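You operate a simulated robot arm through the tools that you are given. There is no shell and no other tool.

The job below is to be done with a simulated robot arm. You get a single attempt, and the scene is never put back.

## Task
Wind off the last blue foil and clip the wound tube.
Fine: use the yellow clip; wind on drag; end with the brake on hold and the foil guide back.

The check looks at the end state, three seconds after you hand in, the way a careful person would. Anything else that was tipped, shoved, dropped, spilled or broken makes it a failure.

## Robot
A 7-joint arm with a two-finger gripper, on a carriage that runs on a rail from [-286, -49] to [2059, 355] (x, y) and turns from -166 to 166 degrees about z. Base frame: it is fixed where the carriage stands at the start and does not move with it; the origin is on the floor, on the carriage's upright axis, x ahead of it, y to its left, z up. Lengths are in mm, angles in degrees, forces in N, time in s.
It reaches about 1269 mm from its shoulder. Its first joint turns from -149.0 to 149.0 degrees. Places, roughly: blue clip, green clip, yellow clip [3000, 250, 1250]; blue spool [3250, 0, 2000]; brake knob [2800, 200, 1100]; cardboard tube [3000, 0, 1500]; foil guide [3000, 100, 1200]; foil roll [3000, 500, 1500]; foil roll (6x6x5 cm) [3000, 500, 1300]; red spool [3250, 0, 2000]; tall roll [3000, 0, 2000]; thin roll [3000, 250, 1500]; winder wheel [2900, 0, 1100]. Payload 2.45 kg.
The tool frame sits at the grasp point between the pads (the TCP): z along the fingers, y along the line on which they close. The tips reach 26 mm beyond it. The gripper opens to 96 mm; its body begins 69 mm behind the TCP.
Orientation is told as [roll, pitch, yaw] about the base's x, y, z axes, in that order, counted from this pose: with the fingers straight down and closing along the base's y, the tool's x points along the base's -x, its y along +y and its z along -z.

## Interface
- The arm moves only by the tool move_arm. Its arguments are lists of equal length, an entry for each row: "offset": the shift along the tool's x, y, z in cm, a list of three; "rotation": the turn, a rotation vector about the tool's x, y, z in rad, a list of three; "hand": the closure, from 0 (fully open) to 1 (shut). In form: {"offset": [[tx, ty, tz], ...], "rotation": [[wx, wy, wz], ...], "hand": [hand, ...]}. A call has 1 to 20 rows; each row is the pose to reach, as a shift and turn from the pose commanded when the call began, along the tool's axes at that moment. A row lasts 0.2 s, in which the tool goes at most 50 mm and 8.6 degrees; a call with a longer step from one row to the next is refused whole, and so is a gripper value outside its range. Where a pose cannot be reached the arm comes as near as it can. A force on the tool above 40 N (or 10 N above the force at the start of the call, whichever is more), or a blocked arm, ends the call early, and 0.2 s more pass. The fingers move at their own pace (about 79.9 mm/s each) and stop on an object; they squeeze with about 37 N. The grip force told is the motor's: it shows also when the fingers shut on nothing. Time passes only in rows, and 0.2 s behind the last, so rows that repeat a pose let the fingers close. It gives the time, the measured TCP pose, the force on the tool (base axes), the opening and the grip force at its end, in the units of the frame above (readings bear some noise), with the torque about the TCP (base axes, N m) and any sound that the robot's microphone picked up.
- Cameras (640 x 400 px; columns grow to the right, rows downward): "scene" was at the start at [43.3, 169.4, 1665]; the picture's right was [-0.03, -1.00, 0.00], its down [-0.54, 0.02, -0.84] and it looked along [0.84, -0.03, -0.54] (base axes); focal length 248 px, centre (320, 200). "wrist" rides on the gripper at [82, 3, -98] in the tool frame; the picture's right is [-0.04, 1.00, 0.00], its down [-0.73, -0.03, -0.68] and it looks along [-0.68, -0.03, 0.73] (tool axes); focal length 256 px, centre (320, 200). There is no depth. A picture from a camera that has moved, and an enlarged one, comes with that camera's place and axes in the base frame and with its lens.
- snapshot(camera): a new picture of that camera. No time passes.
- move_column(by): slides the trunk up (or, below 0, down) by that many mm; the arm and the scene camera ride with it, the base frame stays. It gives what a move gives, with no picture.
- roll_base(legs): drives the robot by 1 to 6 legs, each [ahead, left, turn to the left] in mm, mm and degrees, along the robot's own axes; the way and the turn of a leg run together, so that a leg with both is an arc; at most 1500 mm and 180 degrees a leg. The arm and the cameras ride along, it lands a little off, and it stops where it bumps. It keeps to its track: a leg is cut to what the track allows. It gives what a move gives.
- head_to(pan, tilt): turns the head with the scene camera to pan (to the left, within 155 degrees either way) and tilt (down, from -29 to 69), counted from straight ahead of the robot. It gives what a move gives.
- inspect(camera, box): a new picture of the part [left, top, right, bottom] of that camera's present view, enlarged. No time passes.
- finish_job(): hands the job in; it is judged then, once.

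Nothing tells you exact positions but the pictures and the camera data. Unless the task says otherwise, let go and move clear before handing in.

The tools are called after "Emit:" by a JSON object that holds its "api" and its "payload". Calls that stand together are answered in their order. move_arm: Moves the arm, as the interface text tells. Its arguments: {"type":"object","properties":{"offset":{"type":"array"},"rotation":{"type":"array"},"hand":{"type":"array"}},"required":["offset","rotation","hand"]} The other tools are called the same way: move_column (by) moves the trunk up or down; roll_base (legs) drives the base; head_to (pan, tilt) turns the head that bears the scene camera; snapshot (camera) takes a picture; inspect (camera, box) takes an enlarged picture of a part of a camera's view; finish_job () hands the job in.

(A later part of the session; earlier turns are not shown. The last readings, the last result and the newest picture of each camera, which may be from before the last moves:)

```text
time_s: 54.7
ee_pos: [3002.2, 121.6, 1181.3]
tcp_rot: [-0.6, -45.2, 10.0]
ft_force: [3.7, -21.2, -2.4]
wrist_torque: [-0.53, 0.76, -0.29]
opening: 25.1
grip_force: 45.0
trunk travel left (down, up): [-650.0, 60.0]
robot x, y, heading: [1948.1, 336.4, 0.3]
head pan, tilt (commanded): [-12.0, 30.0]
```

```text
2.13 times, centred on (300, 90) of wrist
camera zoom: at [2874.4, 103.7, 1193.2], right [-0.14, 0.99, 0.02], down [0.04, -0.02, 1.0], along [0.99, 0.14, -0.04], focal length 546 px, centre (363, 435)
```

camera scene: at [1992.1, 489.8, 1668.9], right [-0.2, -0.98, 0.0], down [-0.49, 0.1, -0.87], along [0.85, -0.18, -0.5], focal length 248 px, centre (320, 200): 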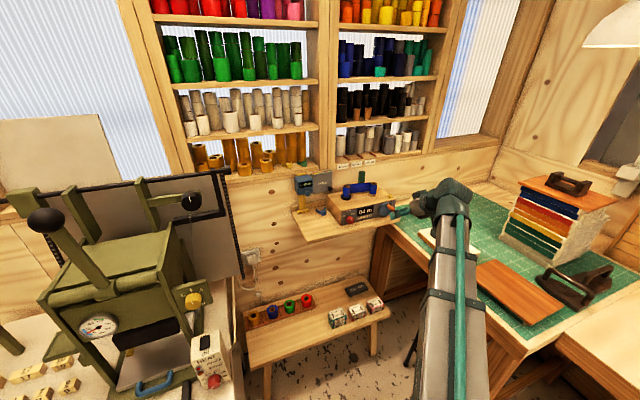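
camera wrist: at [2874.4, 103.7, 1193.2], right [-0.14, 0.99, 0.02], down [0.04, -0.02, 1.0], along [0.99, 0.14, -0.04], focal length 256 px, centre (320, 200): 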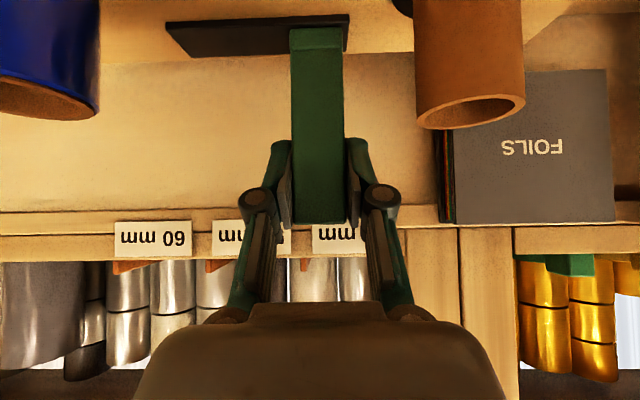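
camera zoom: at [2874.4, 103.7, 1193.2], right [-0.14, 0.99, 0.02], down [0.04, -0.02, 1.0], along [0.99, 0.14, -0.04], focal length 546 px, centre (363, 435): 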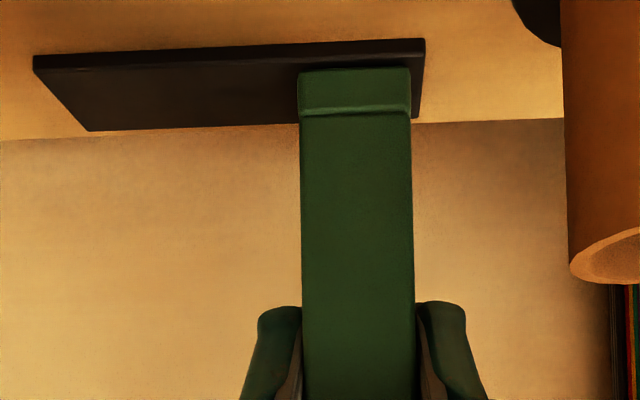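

The guide hit its left-hand stop (about 52 mm of travel, away from the wound tube) — that's its back position. I'll ease off, release it and retreat diagonally upward.

Emit:
{"api": "move_arm", "payload": {"offset": [[0, -0.45, 0], [0, -0.45, 0], [0, -0.45, 0], [0, -0.45, -2.5], [0, -0.45, -5.0], [0, -0.45, -7.5], [0, -0.45, -10]], "rotation": [[0, 0, 0], [0, 0, 0], [0, 0, 0], [0, 0, 0], [0, 0, 0], [0, 0, 0], [0, 0, 0]], "hand": [0.7, 0.5, 0.4, 0.4, 0.4, 0.4, 0.4]}}

Emit:
{"api": "snapshot", "payload": {"camera": "wrist"}}

Emit:
{"api": "inspect", "payload": {"camera": "scene", "box": [335, 150, 415, 215]}}

```text
time_s: 56.3
ee_pos: [2930.3, 110.5, 1252.5]
tcp_rot: [-0.4, -45.1, 10.1]
ft_force: [-0.7, 0.2, 0.9]
wrist_torque: [0.0, 0.0, -0.02]
opening: 57.5
grip_force: 0.0
trunk travel left (down, up): [-650.0, 60.0]
robot x, y, heading: [1948.7, 338.3, 0.3]
head pan, tilt (commanded): [-12.0, 30.0]
```

```text
taken
camera wrist: at [2803.2, 92.5, 1265.2], right [-0.14, 0.99, 0.02], down [0.04, -0.02, 1.0], along [0.99, 0.14, -0.04], focal length 256 px, centre (320, 200)
```

wrist: 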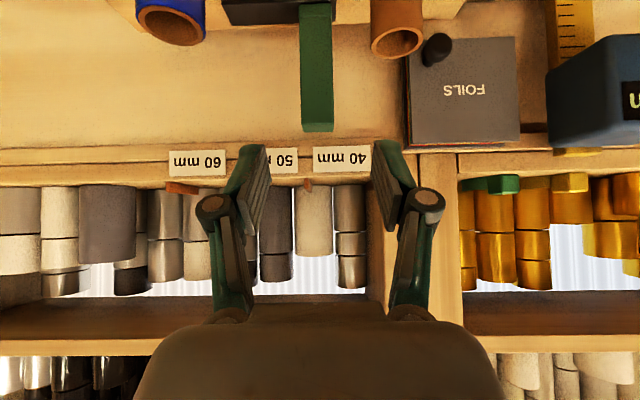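

```text
6.15 times, centred on (375, 182) of scene
camera zoom: at [1991.8, 489.8, 1668.9], right [-0.2, -0.98, 0.0], down [-0.49, 0.1, -0.87], along [0.85, -0.18, -0.5], focal length 1524 px, centre (-18, 308)
```

zoom: 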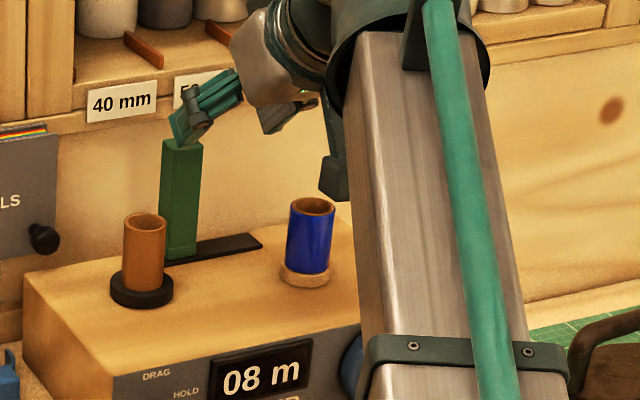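

The guide is released and stays at the left stop. Next, the yellow clip: I'll shift left in front of the gold shelf to view it level.

Emit:
{"api": "move_arm", "payload": {"offset": [[-0.3, 4.4, -0.9], [-0.5, 8.8, -1.8], [-0.7, 13.2, -2.7], [-0.9, 17.6, -3.6], [-1.2, 22, -4.5], [-1.4, 26.3, -5.2], [-1.4, 26.3, -5.2]], "rotation": [[0, 0, 0], [0, 0, 0], [0, 0, 0], [0, 0, 0], [0, 0, 0], [0, 0, 0], [0, 0, 0]], "hand": [0.4, 0.4, 0.4, 0.4, 0.4, 0.4, 0.4]}}

Emit:
{"api": "snapshot", "payload": {"camera": "wrist"}}

Emit:
{"api": "inspect", "payload": {"camera": "wrist", "box": [220, 130, 420, 255]}}

Emit:
{"api": "inspect", "payload": {"camera": "scene", "box": [250, 140, 330, 200]}}

```text
time_s: 57.9
ee_pos: [2863.2, 365.5, 1295.9]
tcp_rot: [-0.5, -45.2, 10.0]
ft_force: [1.1, 0.5, -0.2]
wrist_torque: [0.02, 0.05, -0.02]
opening: 57.7
grip_force: 0.0
trunk travel left (down, up): [-650.0, 60.0]
robot x, y, heading: [1952.1, 334.8, 0.2]
head pan, tilt (commanded): [-12.0, 30.0]
```

```text
taken
camera wrist: at [2734.9, 348.6, 1307.7], right [-0.14, 0.99, 0.02], down [0.04, -0.02, 1.0], along [0.99, 0.14, -0.04], focal length 256 px, centre (320, 200)
```

wrist: 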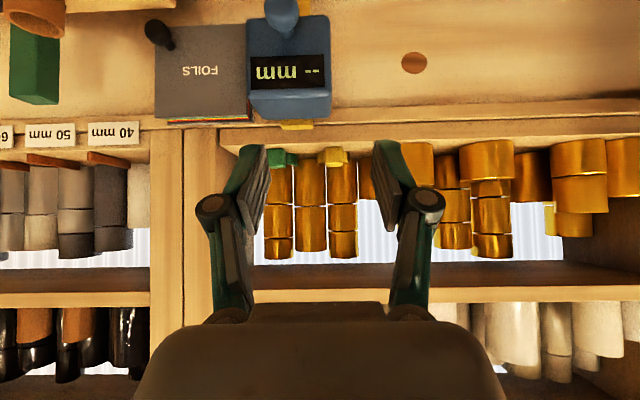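

```text
3.20 times, centred on (320, 192) of wrist
camera zoom: at [2734.9, 348.6, 1307.7], right [-0.14, 0.99, 0.02], down [0.04, -0.02, 1.0], along [0.99, 0.14, -0.04], focal length 819 px, centre (320, 224)
```

zoom: 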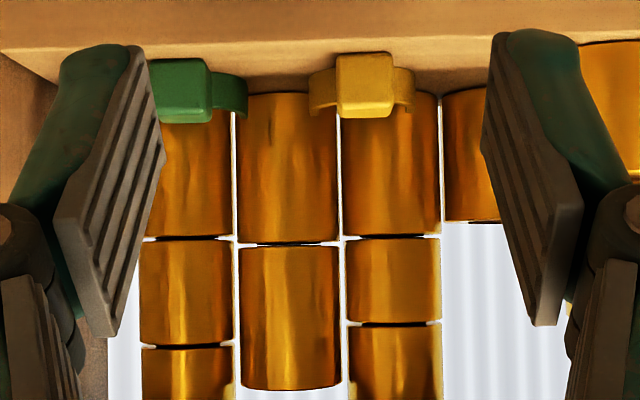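

```text
6.67 times, centred on (290, 170) of scene
camera zoom: at [1992.3, 489.9, 1668.9], right [-0.2, -0.98, 0.0], down [-0.49, 0.1, -0.87], along [0.85, -0.18, -0.5], focal length 1651 px, centre (520, 400)
```

zoom: 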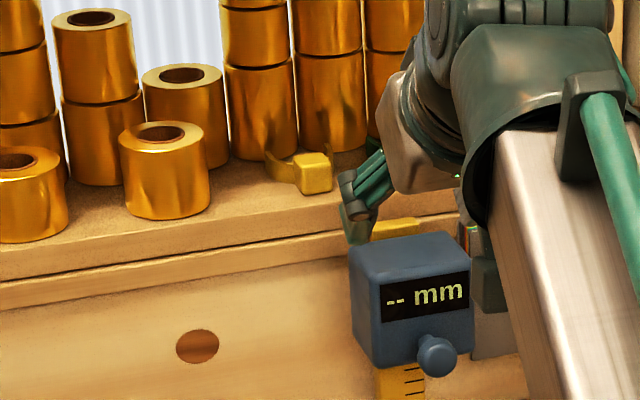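

The yellow clip's 20 mm block sits just behind the shelf edge (≈e1 3054, z≈1247), with the green clip 64 mm to its right. I'll narrow the fingers to 40 mm, tilt to about 58° and come to a pre-grasp just above-front of the block.

Emit:
{"api": "move_arm", "payload": {"offset": [[-1.9, 0.27, 2.1], [-3.8, 0.54, 4.2], [-5.6, 0.81, 6.3], [-7.5, 1.08, 8.4], [-9.4, 1.35, 10.5], [-9.4, 1.35, 10.5]], "rotation": [[0, -0.045, 0], [0, -0.09, 0], [0, -0.135, 0], [0, -0.18, 0], [0, -0.225, 0], [0, -0.225, 0]], "hand": [0.45, 0.5, 0.55, 0.58, 0.58, 0.58]}}

Emit:
{"api": "snapshot", "payload": {"camera": "wrist"}}

Emit:
{"api": "inspect", "payload": {"camera": "wrist", "box": [240, 90, 400, 210]}}

Emit:
{"api": "inspect", "payload": {"camera": "scene", "box": [265, 140, 335, 190]}}

```text
time_s: 59.3
ee_pos: [2998.0, 403.6, 1289.7]
tcp_rot: [-0.6, -58.0, 10.2]
ft_force: [-1.0, 0.3, 0.2]
wrist_torque: [0.02, 0.02, -0.03]
opening: 40.3
grip_force: 0.0
trunk travel left (down, up): [-650.0, 60.0]
robot x, y, heading: [1951.6, 332.3, -0.1]
head pan, tilt (commanded): [-12.0, 30.0]
```

```text
taken
camera wrist: at [2870.3, 386.4, 1273.0], right [-0.15, 0.99, 0.03], down [-0.18, -0.06, 0.98], along [0.97, 0.14, 0.19], focal length 256 px, centre (320, 200)
```

wrist: 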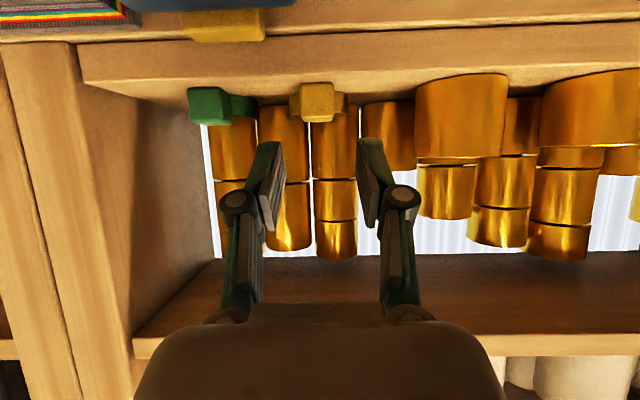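

```text
3.33 times, centred on (320, 150) of wrist
camera zoom: at [2870.3, 386.4, 1273.0], right [-0.15, 0.99, 0.03], down [-0.18, -0.06, 0.98], along [0.97, 0.14, 0.19], focal length 853 px, centre (320, 367)
```

zoom: 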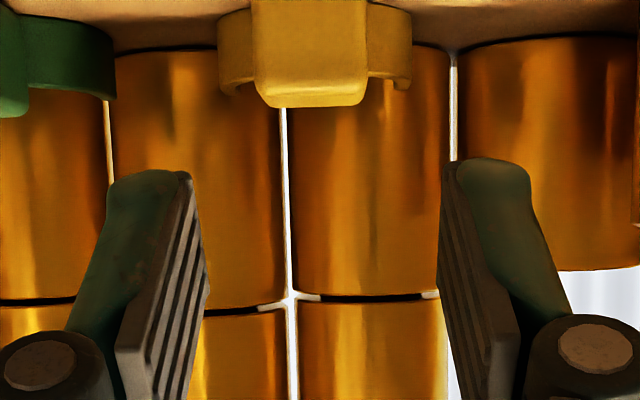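

```text
8.00 times, centred on (300, 165) of scene
camera zoom: at [1992.0, 489.8, 1668.9], right [-0.2, -0.98, 0.0], down [-0.49, 0.1, -0.87], along [0.85, -0.18, -0.5], focal length 1981 px, centre (480, 480)
```

zoom: 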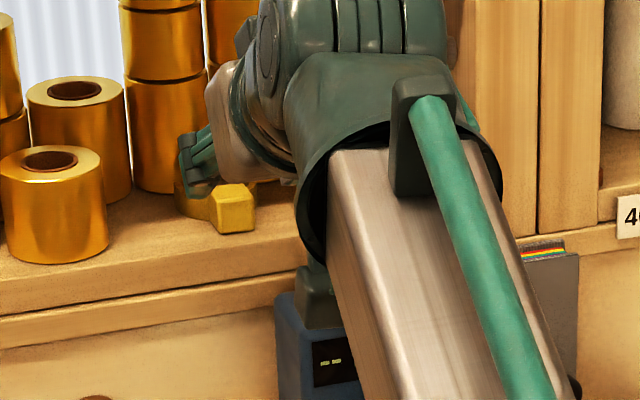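

Emit:
{"api": "move_arm", "payload": {"offset": [[0.4, -0.1, 1.0], [0.8, -0.16, 2.0], [1.2, -0.16, 2.9], [1.2, -0.16, 2.9]], "rotation": [[0, 0, 0], [0, 0, 0], [0, 0, 0], [0, 0, 0]], "hand": [0.58, 0.58, 0.58, 0.58]}}

Emit:
{"api": "snapshot", "payload": {"camera": "wrist"}}

Emit:
{"api": "inspect", "payload": {"camera": "wrist", "box": [240, 90, 400, 230]}}

Emit:
{"api": "inspect", "payload": {"camera": "scene", "box": [265, 140, 335, 190]}}

```text
time_s: 60.3
ee_pos: [3014.9, 404.0, 1264.2]
tcp_rot: [-0.6, -58.1, 10.2]
ft_force: [-0.4, 0.1, -0.1]
wrist_torque: [-0.01, 0.0, 0.02]
opening: 40.4
grip_force: 0.1
trunk travel left (down, up): [-650.0, 60.0]
robot x, y, heading: [1952.7, 338.2, 0.0]
head pan, tilt (commanded): [-12.0, 30.0]
```

```text
taken
camera wrist: at [2888.5, 386.5, 1247.4], right [-0.15, 0.99, 0.03], down [-0.18, -0.06, 0.98], along [0.97, 0.14, 0.19], focal length 256 px, centre (320, 200)
```

wrist: 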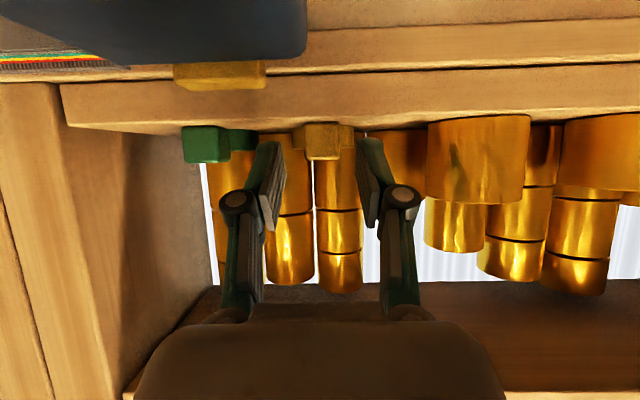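

```text
2.86 times, centred on (320, 160) of wrist
camera zoom: at [2888.5, 386.5, 1247.4], right [-0.15, 0.99, 0.03], down [-0.18, -0.06, 0.98], along [0.97, 0.14, 0.19], focal length 731 px, centre (320, 314)
```

zoom: 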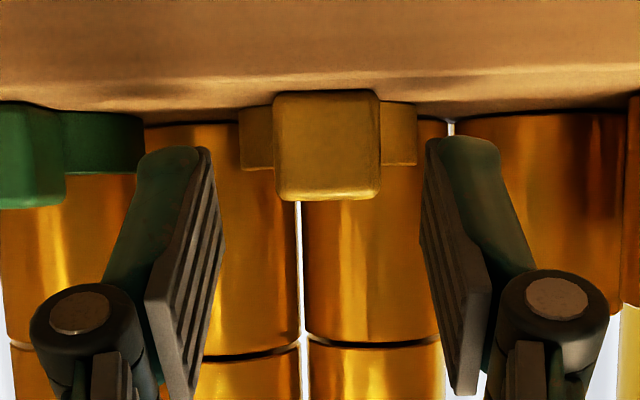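

```text
8.00 times, centred on (300, 165) of scene
camera zoom: at [1992.1, 489.8, 1668.9], right [-0.2, -0.98, 0.0], down [-0.49, 0.1, -0.87], along [0.85, -0.18, -0.5], focal length 1981 px, centre (480, 480)
```

zoom: 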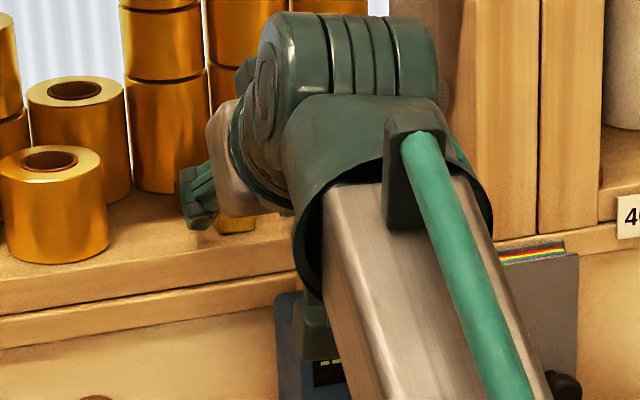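

The block is still a bit ahead of the fingertips by parallax (centre ≈3 cm ahead of the TCP). I'll edge forward 12 mm and look again.

Emit:
{"api": "move_arm", "payload": {"offset": [[-0.32, 0.1, 0.51], [-0.64, 0.1, 1.02], [-0.64, 0.1, 1.02]], "rotation": [[0, 0, 0], [0, 0, 0], [0, 0, 0]], "hand": [0.58, 0.58, 0.58]}}

Emit:
{"api": "inspect", "payload": {"camera": "wrist", "box": [240, 90, 400, 230]}}

Emit:
{"api": "inspect", "payload": {"camera": "scene", "box": [280, 145, 320, 190]}}

```text
time_s: 61.1
ee_pos: [3026.8, 407.6, 1264.9]
tcp_rot: [-0.6, -58.0, 10.2]
ft_force: [0.3, 0.2, 0.1]
wrist_torque: [0.04, 0.0, -0.02]
opening: 40.3
grip_force: 0.1
trunk travel left (down, up): [-650.0, 60.0]
robot x, y, heading: [1949.5, 334.8, 0.1]
head pan, tilt (commanded): [-12.0, 30.0]
```

```text
2.86 times, centred on (320, 160) of wrist
camera zoom: at [2900.4, 389.9, 1247.8], right [-0.15, 0.99, 0.03], down [-0.18, -0.06, 0.98], along [0.97, 0.14, 0.19], focal length 731 px, centre (320, 314)
```

zoom: 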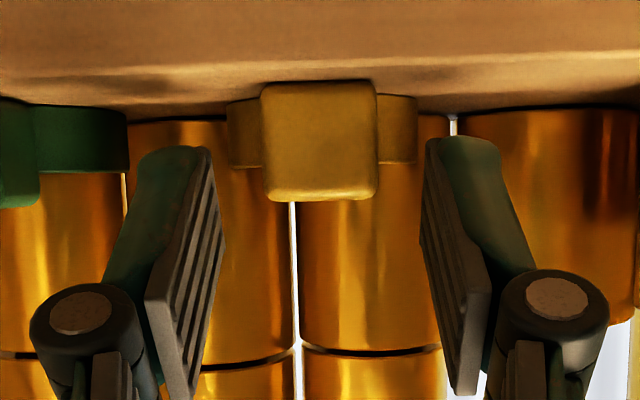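

```text
8.89 times, centred on (300, 168) of scene
camera zoom: at [1992.2, 489.8, 1668.9], right [-0.2, -0.98, 0.0], down [-0.49, 0.1, -0.87], along [0.85, -0.18, -0.5], focal length 2201 px, centre (498, 489)
```

zoom: 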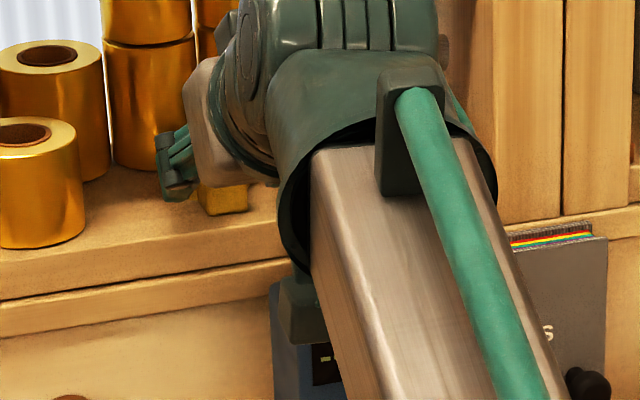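

Emit:
{"api": "move_arm", "payload": {"offset": [[0.17, 0, 0.3], [0.35, 0, 0.57], [0.35, 0, 0.57]], "rotation": [[0, 0, 0], [0, 0, 0], [0, 0, 0]], "hand": [0.58, 0.58, 0.58]}}

Emit:
{"api": "inspect", "payload": {"camera": "wrist", "box": [240, 90, 400, 230]}}

```text
time_s: 61.9
ee_pos: [3031.0, 407.0, 1258.4]
tcp_rot: [-0.6, -58.0, 10.3]
ft_force: [0.5, -0.2, 0.4]
wrist_torque: [0.03, 0.01, -0.02]
opening: 40.3
grip_force: 0.0
trunk travel left (down, up): [-650.0, 60.0]
robot x, y, heading: [1949.8, 336.9, 0.4]
head pan, tilt (commanded): [-12.0, 30.0]
```

```text
2.86 times, centred on (320, 160) of wrist
camera zoom: at [2903.8, 390.6, 1241.3], right [-0.15, 0.99, 0.03], down [-0.18, -0.06, 0.98], along [0.97, 0.14, 0.19], focal length 731 px, centre (320, 314)
```

zoom: 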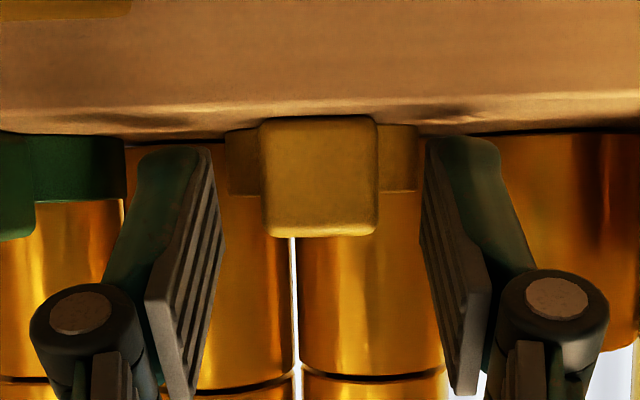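

Emit:
{"api": "move_arm", "payload": {"offset": [[0, 0, 0], [0, 0, 0], [0, 0, 0], [0, 0, 0]], "rotation": [[0, 0, 0], [0, 0, 0], [0, 0, 0], [0, 0, 0]], "hand": [0.72, 0.85, 1, 1]}}

Emit:
{"api": "inspect", "payload": {"camera": "wrist", "box": [240, 90, 400, 230]}}

```text
time_s: 62.9
ee_pos: [3031.8, 408.0, 1257.6]
tcp_rot: [-0.6, -57.9, 10.1]
ft_force: [-0.2, -0.1, 0.9]
wrist_torque: [-0.04, 0.0, -0.03]
opening: 20.2
grip_force: 37.2
trunk travel left (down, up): [-650.0, 60.0]
robot x, y, heading: [1952.3, 337.4, 0.3]
head pan, tilt (commanded): [-12.0, 30.0]
```

```text
2.86 times, centred on (320, 160) of wrist
camera zoom: at [2903.8, 390.5, 1241.3], right [-0.15, 0.99, 0.03], down [-0.18, -0.06, 0.98], along [0.97, 0.14, 0.19], focal length 731 px, centre (320, 314)
```

zoom: 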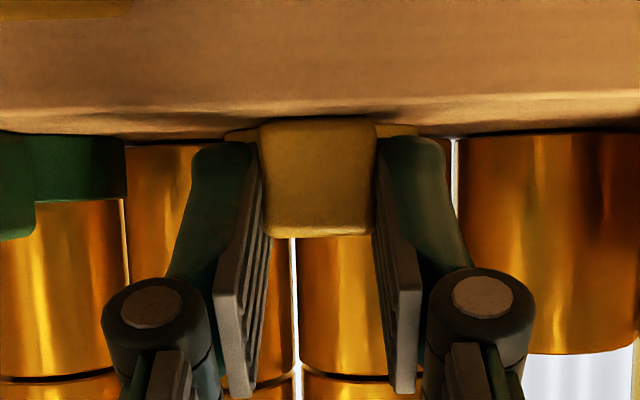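

The clip is gripped (20 mm block). I'll lift it straight up a little and then draw it back off the shelf.

Emit:
{"api": "move_arm", "payload": {"offset": [[-0.4, 0, -0.25], [-0.85, 0, -0.53], [-1.3, 0, -0.8], [-1.7, 0, -1.06], [-1.17, 0, -1.9], [-0.4, 0, -3.1], [0.4, 0, -4.4], [1.48, 0, -6.15]], "rotation": [[0, 0, 0], [0, 0, 0], [0, 0, 0], [0, 0, 0], [0, 0, 0], [0, 0, 0], [0, 0, 0], [0, 0, 0]], "hand": [1, 1, 1, 1, 1, 1, 1, 1]}}

Emit:
{"api": "snapshot", "payload": {"camera": "wrist"}}

Emit:
{"api": "inspect", "payload": {"camera": "wrist", "box": [240, 90, 400, 230]}}

Emit:
{"api": "inspect", "payload": {"camera": "scene", "box": [230, 130, 350, 205]}}

```text
time_s: 64.7
ee_pos: [2972.0, 397.0, 1277.8]
tcp_rot: [-0.6, -58.0, 10.2]
ft_force: [0.1, -0.3, 0.3]
wrist_torque: [-0.01, -0.01, 0.0]
opening: 20.3
grip_force: 36.7
trunk travel left (down, up): [-650.0, 60.0]
robot x, y, heading: [1953.1, 338.0, 0.2]
head pan, tilt (commanded): [-12.0, 30.0]
```

```text
taken
camera wrist: at [2845.0, 380.5, 1261.6], right [-0.15, 0.99, 0.03], down [-0.18, -0.06, 0.98], along [0.97, 0.14, 0.19], focal length 256 px, centre (320, 200)
```

wrist: 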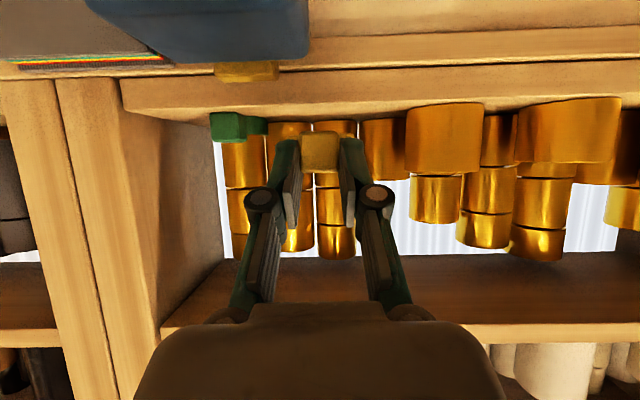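

```text
2.86 times, centred on (320, 160) of wrist
camera zoom: at [2845.0, 380.5, 1261.6], right [-0.15, 0.99, 0.03], down [-0.18, -0.06, 0.98], along [0.97, 0.14, 0.19], focal length 731 px, centre (320, 314)
```

zoom: 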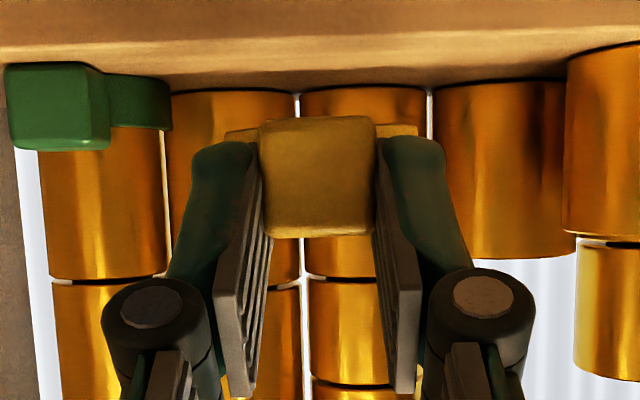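

```text
5.33 times, centred on (290, 168) of scene
camera zoom: at [1991.8, 489.8, 1668.9], right [-0.2, -0.98, 0.0], down [-0.49, 0.1, -0.87], along [0.85, -0.18, -0.5], focal length 1321 px, centre (480, 373)
```

zoom: 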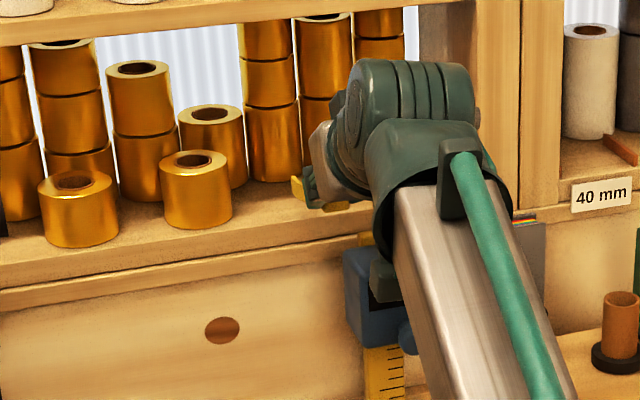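

The clip is firmly held and the neighbours are undisturbed. I'll carry it back and to the right, in front of the wound tube.

Emit:
{"api": "move_arm", "payload": {"offset": [[2.0, 0, -3.2], [4.0, 0, -6.4], [6.0, 0, -9.5], [7.95, 0, -12.7], [8.76, -4.46, -12.87], [9.58, -8.92, -13.04], [10.39, -13.38, -13.21], [11.2, -17.85, -13.38], [12.0, -22.3, -13.55], [12.83, -26.77, -13.72], [13.65, -31.2, -13.89], [14.46, -35.7, -14.06], [14.46, -35.7, -14.06]], "rotation": [[0, 0, 0], [0, 0, 0], [0, 0, 0], [0, 0, 0], [0, 0, 0], [0, 0, 0], [0, 0, 0], [0, 0, 0], [0, 0, 0], [0, 0, 0], [0, 0, 0], [0, 0, 0], [0, 0, 0]], "hand": [1, 1, 1, 1, 1, 1, 1, 1, 1, 1, 1, 1, 1]}}

Emit:
{"api": "snapshot", "payload": {"camera": "wrist"}}

Emit:
{"api": "inspect", "payload": {"camera": "wrist", "box": [200, 20, 440, 200]}}

Emit:
{"api": "inspect", "payload": {"camera": "scene", "box": [320, 150, 440, 230]}}

```text
time_s: 67.5
ee_pos: [2838.9, 11.2, 1234.6]
tcp_rot: [-0.7, -57.9, 10.3]
ft_force: [0.5, -0.2, -0.2]
wrist_torque: [0.02, 0.0, 0.0]
opening: 20.5
grip_force: 37.3
trunk travel left (down, up): [-650.0, 60.0]
robot x, y, heading: [1947.2, 335.6, 0.1]
head pan, tilt (commanded): [-12.0, 30.0]
```

```text
taken
camera wrist: at [2711.6, -5.8, 1217.7], right [-0.15, 0.99, 0.03], down [-0.18, -0.06, 0.98], along [0.97, 0.14, 0.19], focal length 256 px, centre (320, 200)
```

wrist: 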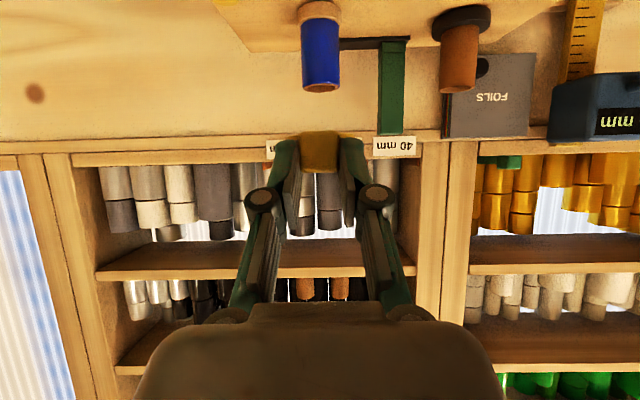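

```text
2.22 times, centred on (320, 110) of wrist
camera zoom: at [2711.6, -5.8, 1217.7], right [-0.15, 0.99, 0.03], down [-0.18, -0.06, 0.98], along [0.97, 0.14, 0.19], focal length 569 px, centre (320, 400)
```

zoom: 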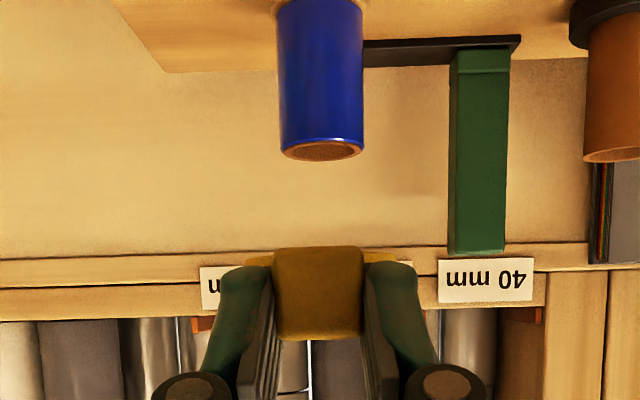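

```text
5.00 times, centred on (380, 190) of scene
camera zoom: at [1992.2, 489.7, 1668.9], right [-0.2, -0.98, 0.0], down [-0.49, 0.1, -0.87], along [0.85, -0.18, -0.5], focal length 1238 px, centre (20, 250)
```

zoom: 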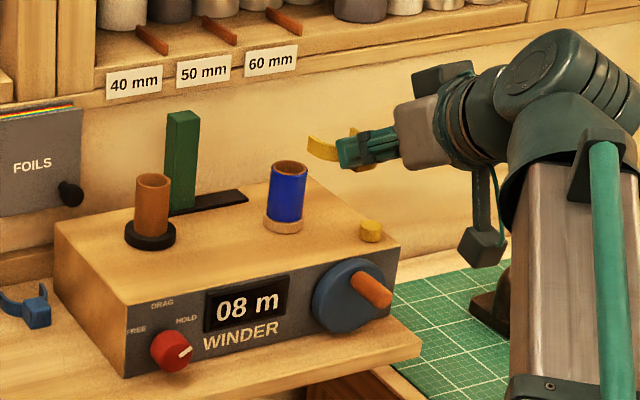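

The tube and the clip are laterally aligned within about a millimetre. Let me look closely at the clip's ring shape (and the identical blue one) before deciding how to put it on.

Emit:
{"api": "inspect", "payload": {"camera": "scene", "box": [314, 203, 334, 218]}}

Emit:
{"api": "inspect", "payload": {"camera": "scene", "box": [374, 170, 404, 190]}}

Emit:
{"api": "inspect", "payload": {"camera": "scene", "box": [364, 178, 394, 200]}}

```text
16.00 times, centred on (324, 210) of scene
camera zoom: at [1992.2, 489.7, 1668.9], right [-0.2, -0.98, 0.0], down [-0.49, 0.1, -0.87], along [0.85, -0.18, -0.5], focal length 3963 px, centre (256, 32)
```

zoom: 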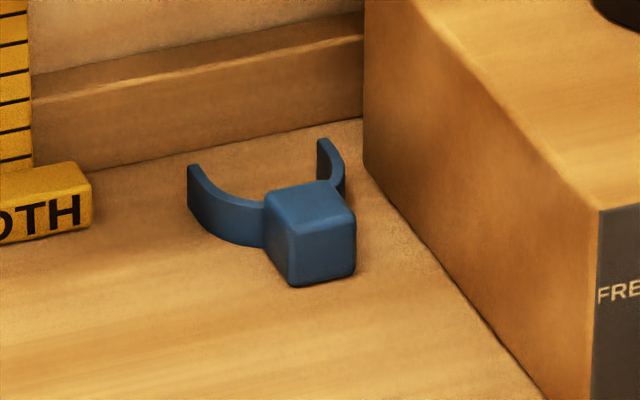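

```text
16.00 times, centred on (389, 180) of scene
camera zoom: at [1992.2, 489.7, 1668.9], right [-0.2, -0.98, 0.0], down [-0.49, 0.1, -0.87], along [0.85, -0.18, -0.5], focal length 3963 px, centre (-784, 520)
```

zoom: 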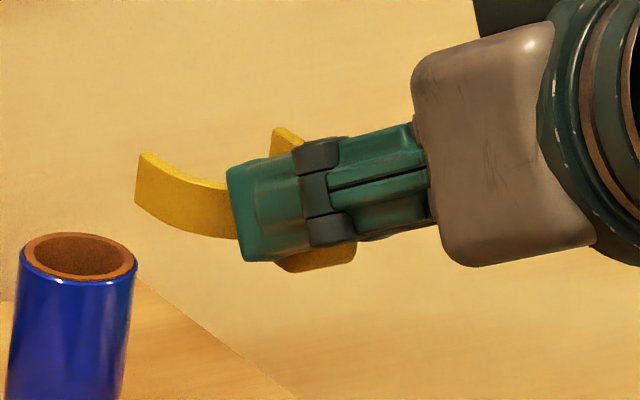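

```text
16.00 times, centred on (379, 189) of scene
camera zoom: at [1992.2, 489.7, 1668.9], right [-0.2, -0.98, 0.0], down [-0.49, 0.1, -0.87], along [0.85, -0.18, -0.5], focal length 3963 px, centre (-624, 376)
```

zoom: 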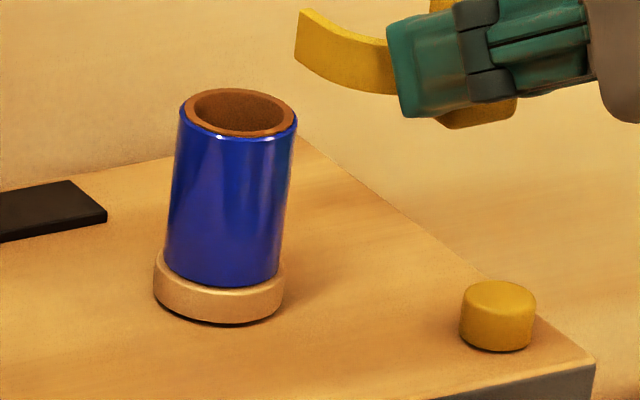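

The clip is a half-ring with a block; it can be pushed onto the tube from the front at mid-height. I'll lower to tube mid-height in front of it, advance part way, and check alignment.

Emit:
{"api": "move_arm", "payload": {"offset": [[1.7, 0, 1.05], [3.4, 0, 2.1], [5.1, 0, 3.15], [6.7, 0, 4.2], [5.6, 0, 5.9], [4.58, 0, 7.59], [4.58, 0, 7.59]], "rotation": [[0, 0, 0], [0, 0, 0], [0, 0, 0], [0, 0, 0], [0, 0, 0], [0, 0, 0], [0, 0, 0]], "hand": [1, 1, 1, 1, 1, 1, 1]}}

Emit:
{"api": "snapshot", "payload": {"camera": "wrist"}}

Emit:
{"api": "inspect", "payload": {"camera": "wrist", "box": [240, 90, 400, 230]}}

Emit:
{"api": "inspect", "payload": {"camera": "scene", "box": [360, 170, 410, 220]}}

```text
time_s: 69.1
ee_pos: [2878.4, 18.9, 1153.7]
tcp_rot: [-0.6, -58.0, 10.2]
ft_force: [-0.5, 0.4, -0.4]
wrist_torque: [-0.03, 0.0, -0.01]
opening: 20.5
grip_force: 37.0
trunk travel left (down, up): [-650.0, 60.0]
robot x, y, heading: [1951.0, 336.2, -0.2]
head pan, tilt (commanded): [-12.0, 30.0]
```

```text
taken
camera wrist: at [2751.8, 1.8, 1137.4], right [-0.15, 0.99, 0.03], down [-0.18, -0.06, 0.98], along [0.97, 0.14, 0.19], focal length 256 px, centre (320, 200)
```

wrist: 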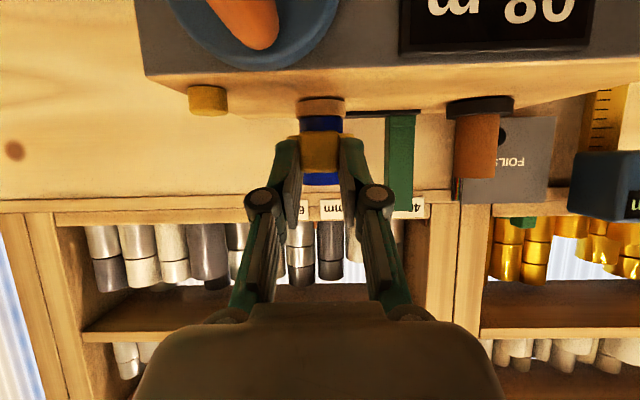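

```text
2.86 times, centred on (320, 160) of wrist
camera zoom: at [2751.8, 1.8, 1137.4], right [-0.15, 0.99, 0.03], down [-0.18, -0.06, 0.98], along [0.97, 0.14, 0.19], focal length 731 px, centre (320, 314)
```

zoom: 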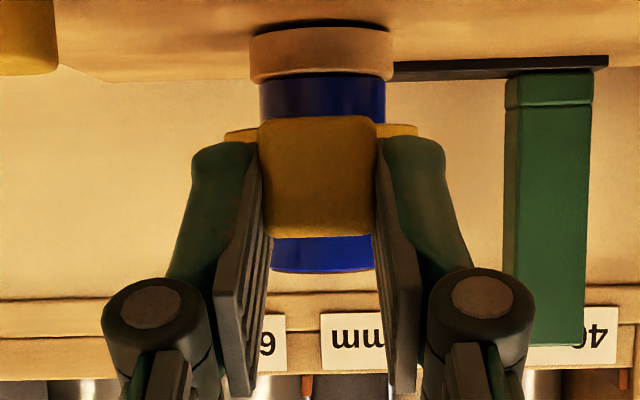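

```text
8.00 times, centred on (385, 195) of scene
camera zoom: at [1992.1, 489.8, 1668.9], right [-0.2, -0.98, 0.0], down [-0.49, 0.1, -0.87], along [0.85, -0.18, -0.5], focal length 1981 px, centre (-200, 240)
```

zoom: 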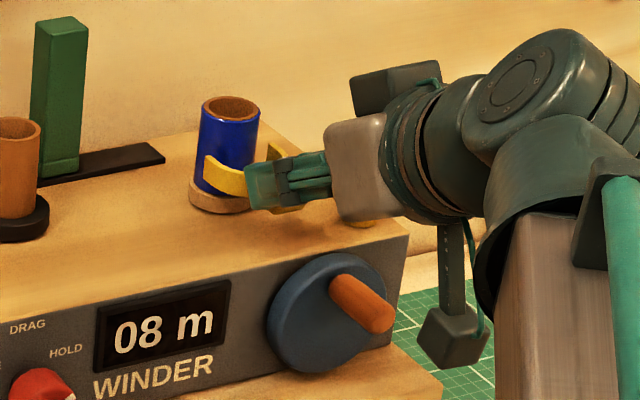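

Alignment is within ~1 mm and at mid-height. I'll push forward gently in small steps.

Emit:
{"api": "move_arm", "payload": {"offset": [[-0.27, -0.06, 0.42], [-0.53, -0.06, 0.85], [-0.8, -0.06, 1.27], [-1.06, -0.06, 1.7], [-1.33, -0.06, 2.12], [-1.59, -0.06, 2.54]], "rotation": [[0, 0, 0], [0, 0, 0], [0, 0, 0], [0, 0, 0], [0, 0, 0], [0, 0, 0]], "hand": [1, 1, 1, 1, 1, 1]}}

Emit:
{"api": "inspect", "payload": {"camera": "wrist", "box": [240, 90, 400, 230]}}

Emit:
{"api": "inspect", "payload": {"camera": "scene", "box": [360, 175, 400, 210]}}

```text
time_s: 70.5
ee_pos: [2905.7, 21.6, 1153.0]
tcp_rot: [-0.6, -57.9, 10.3]
ft_force: [-1.2, -0.1, -0.8]
wrist_torque: [0.0, 0.08, 0.02]
opening: 20.6
grip_force: 37.5
trunk travel left (down, up): [-650.0, 60.0]
robot x, y, heading: [1952.3, 331.7, 0.1]
head pan, tilt (commanded): [-12.0, 30.0]
```

```text
2.86 times, centred on (320, 160) of wrist
camera zoom: at [2780.8, 5.3, 1137.0], right [-0.15, 0.99, 0.03], down [-0.18, -0.05, 0.98], along [0.97, 0.14, 0.19], focal length 731 px, centre (320, 314)
```

zoom: 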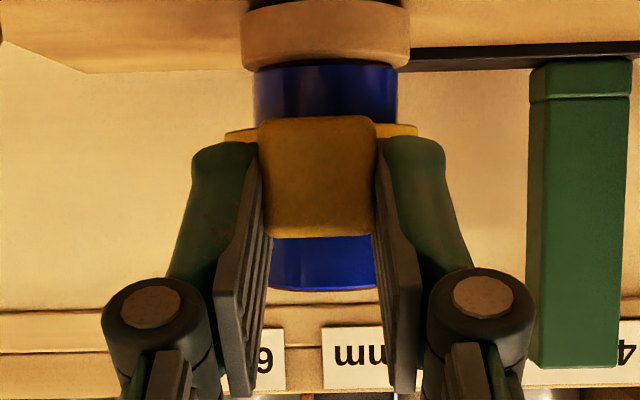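

```text
11.43 times, centred on (380, 192) of scene
camera zoom: at [1992.0, 489.8, 1668.9], right [-0.2, -0.98, 0.0], down [-0.49, 0.1, -0.87], along [0.85, -0.18, -0.5], focal length 2830 px, centre (-366, 286)
```

zoom: 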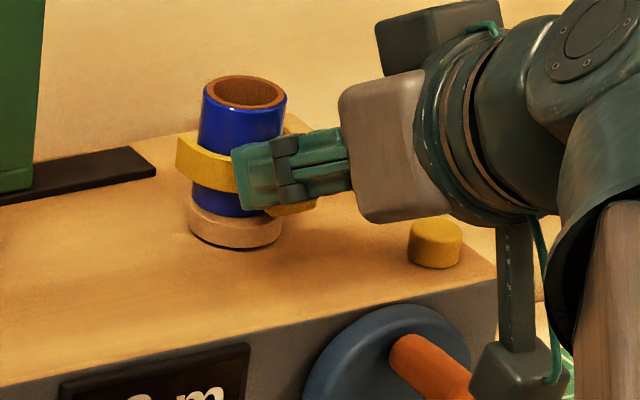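

Emit:
{"api": "move_arm", "payload": {"offset": [[-0.16, 0, 0.25], [-0.32, 0, 0.51], [-0.48, 0, 0.76], [-0.64, 0, 1.02]], "rotation": [[0, 0, 0], [0, 0, 0], [0, 0, 0], [0, 0, 0]], "hand": [1, 1, 1, 1]}}

Emit:
{"api": "inspect", "payload": {"camera": "wrist", "box": [240, 90, 400, 230]}}

Emit:
{"api": "inspect", "payload": {"camera": "scene", "box": [360, 175, 400, 210]}}

```text
time_s: 71.5
ee_pos: [2916.5, 23.4, 1154.5]
tcp_rot: [-0.6, -58.2, 10.2]
ft_force: [-30.3, -5.0, -0.6]
wrist_torque: [-0.09, 0.58, 0.05]
opening: 20.6
grip_force: 37.1
trunk travel left (down, up): [-650.0, 60.0]
robot x, y, heading: [1948.3, 339.6, 0.3]
head pan, tilt (commanded): [-12.0, 30.0]
```

```text
2.86 times, centred on (320, 160) of wrist
camera zoom: at [2789.3, 6.9, 1138.6], right [-0.15, 0.99, 0.03], down [-0.18, -0.06, 0.98], along [0.97, 0.14, 0.19], focal length 731 px, centre (320, 314)
```

zoom: 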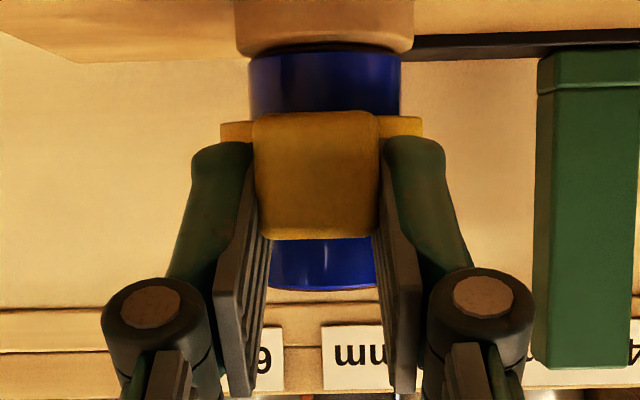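

```text
11.43 times, centred on (380, 192) of scene
camera zoom: at [1987.9, 489.1, 1669.1], right [-0.2, -0.98, 0.0], down [-0.49, 0.1, -0.87], along [0.85, -0.18, -0.5], focal length 2830 px, centre (-366, 286)
```

zoom: 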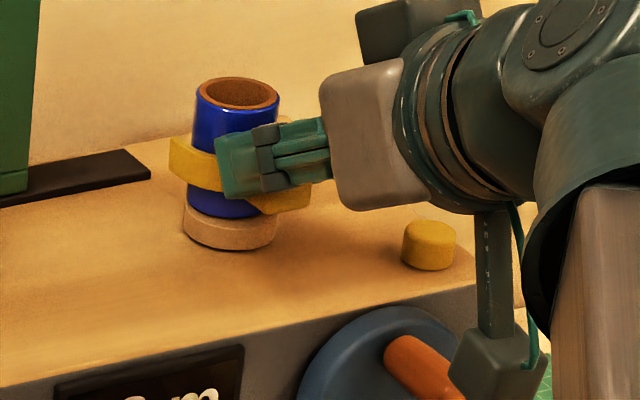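

Contact force of ~30 N — the half-ring is now pressed against the tube. Let me look closely to see whether it is fully seated.

Emit:
{"api": "inspect", "payload": {"camera": "scene", "box": [366, 180, 386, 206]}}

Emit:
{"api": "inspect", "payload": {"camera": "wrist", "box": [280, 100, 360, 160]}}

```text
15.38 times, centred on (376, 193) of scene
camera zoom: at [1987.9, 489.1, 1669.1], right [-0.2, -0.98, 0.0], down [-0.49, 0.1, -0.87], along [0.85, -0.18, -0.5], focal length 3810 px, centre (-542, 308)
```

zoom: 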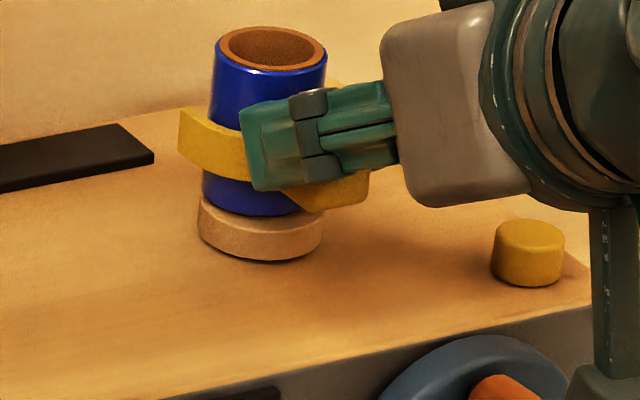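

```text
6.67 times, centred on (320, 130) of wrist
camera zoom: at [2789.3, 6.9, 1138.6], right [-0.15, 0.99, 0.03], down [-0.18, -0.06, 0.98], along [0.97, 0.14, 0.19], focal length 1707 px, centre (320, 667)
```

zoom: 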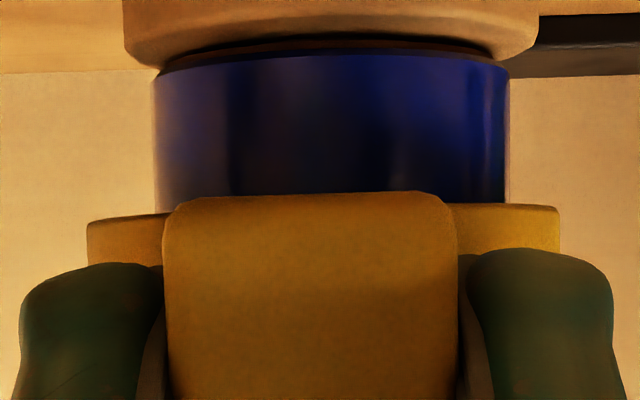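

The half-ring's arms reach around the tube and it's pressed home. I'll ease the pressure a little and open the fingers only slightly to see whether the clip holds by itself.

Emit:
{"api": "move_arm", "payload": {"offset": [[0.1, 0, -0.16], [0.1, 0, -0.16]], "rotation": [[0, 0, 0], [0, 0, 0]], "hand": [1, 1]}}

Emit:
{"api": "move_arm", "payload": {"offset": [[0, 0, 0], [0, 0, 0]], "rotation": [[0, 0, 0], [0, 0, 0]], "hand": [0.74, 0.74]}}

Emit:
{"api": "inspect", "payload": {"camera": "wrist", "box": [240, 90, 400, 230]}}

Emit:
{"api": "inspect", "payload": {"camera": "scene", "box": [366, 180, 386, 206]}}

```text
time_s: 72.1
ee_pos: [2917.2, 25.1, 1155.8]
tcp_rot: [-0.6, -58.1, 10.1]
ft_force: [-20.7, -3.4, 2.0]
wrist_torque: [-0.06, 0.4, -0.02]
opening: 20.1
grip_force: 36.4
trunk travel left (down, up): [-650.0, 60.0]
robot x, y, heading: [1949.8, 337.7, 0.4]
head pan, tilt (commanded): [-12.0, 30.0]
```

```text
time_s: 72.7
ee_pos: [2918.0, 25.7, 1152.9]
tcp_rot: [-0.6, -58.0, 10.2]
ft_force: [0.0, -0.6, -0.2]
wrist_torque: [-0.01, 0.0, -0.02]
opening: 24.9
grip_force: 0.0
trunk travel left (down, up): [-650.0, 60.0]
robot x, y, heading: [1952.3, 334.5, 0.3]
head pan, tilt (commanded): [-12.0, 30.0]
```

```text
2.86 times, centred on (320, 160) of wrist
camera zoom: at [2791.8, 8.3, 1136.3], right [-0.15, 0.99, 0.03], down [-0.18, -0.06, 0.98], along [0.97, 0.14, 0.19], focal length 731 px, centre (320, 314)
```

zoom: 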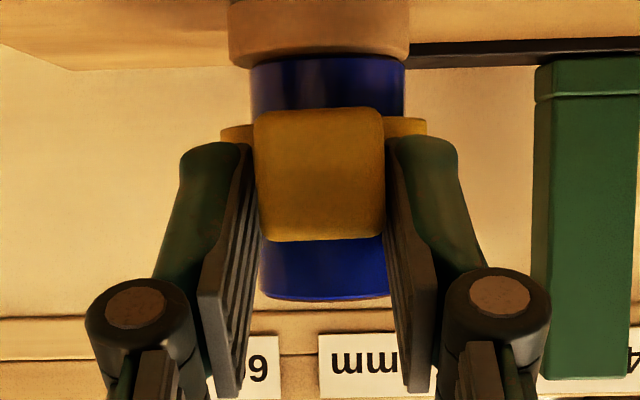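

```text
15.38 times, centred on (376, 193) of scene
camera zoom: at [1992.3, 489.9, 1668.8], right [-0.2, -0.98, 0.0], down [-0.49, 0.1, -0.87], along [0.85, -0.18, -0.5], focal length 3810 px, centre (-542, 308)
```

zoom: 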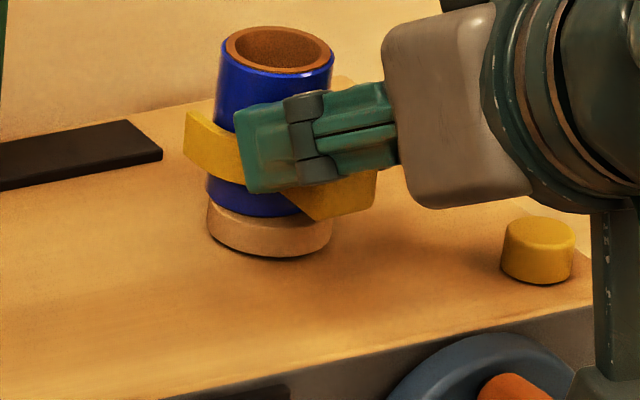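

The clip stays put with the fingers off it. I'll back straight away and verify it remains on the tube.

Emit:
{"api": "move_arm", "payload": {"offset": [[0.27, 0, -0.42], [0.53, 0, -0.85], [1.06, 0, -1.7], [1.6, 0, -2.54], [2.12, 0, -3.4], [3.2, 0, -5.1]], "rotation": [[0, 0, 0], [0, 0, 0], [0, 0, 0], [0, 0, 0], [0, 0, 0], [0, 0, 0]], "hand": [0.72, 0.7, 0.68, 0.65, 0.6, 0.6]}}

Emit:
{"api": "snapshot", "payload": {"camera": "wrist"}}

Emit:
{"api": "inspect", "payload": {"camera": "scene", "box": [360, 175, 400, 210]}}

Emit:
{"api": "inspect", "payload": {"camera": "wrist", "box": [260, 70, 380, 180]}}

```text
time_s: 74.1
ee_pos: [2858.2, 14.2, 1154.3]
tcp_rot: [-0.6, -58.0, 10.2]
ft_force: [0.6, -0.2, 0.0]
wrist_torque: [0.03, 0.01, -0.01]
opening: 38.4
grip_force: 0.1
trunk travel left (down, up): [-650.0, 60.0]
robot x, y, heading: [1950.0, 335.5, 0.4]
head pan, tilt (commanded): [-12.0, 30.0]
```

```text
taken
camera wrist: at [2731.0, -3.7, 1136.7], right [-0.15, 0.99, 0.03], down [-0.18, -0.06, 0.98], along [0.97, 0.14, 0.19], focal length 256 px, centre (320, 200)
```

wrist: 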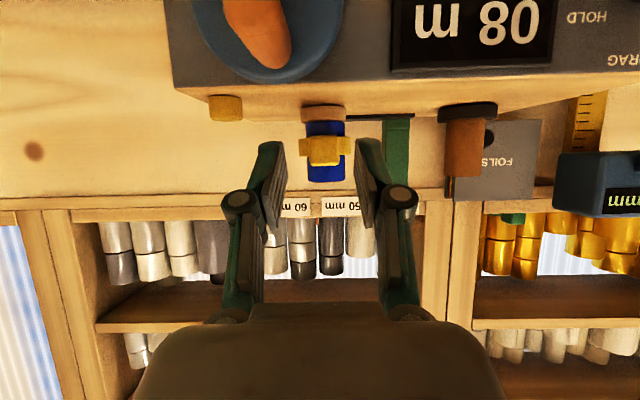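

```text
11.43 times, centred on (380, 192) of scene
camera zoom: at [1991.9, 489.9, 1668.9], right [-0.2, -0.98, 0.0], down [-0.49, 0.1, -0.87], along [0.85, -0.18, -0.5], focal length 2830 px, centre (-366, 286)
```

zoom: 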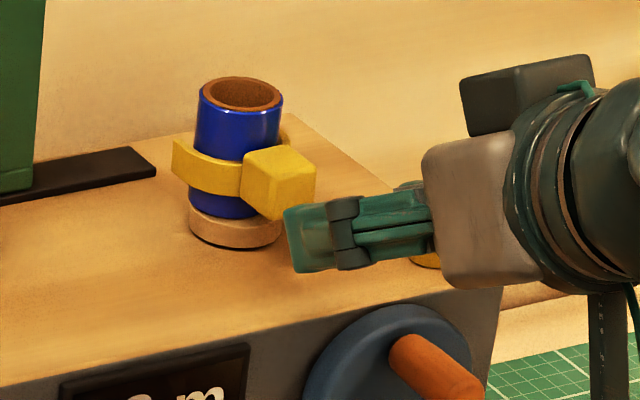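

```text
3.64 times, centred on (320, 125) of wrist
camera zoom: at [2731.0, -3.7, 1136.7], right [-0.15, 0.99, 0.03], down [-0.18, -0.06, 0.98], along [0.97, 0.14, 0.19], focal length 931 px, centre (320, 473)
```

zoom: 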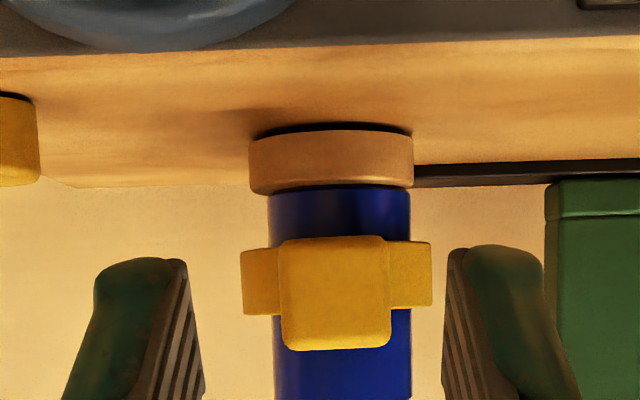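

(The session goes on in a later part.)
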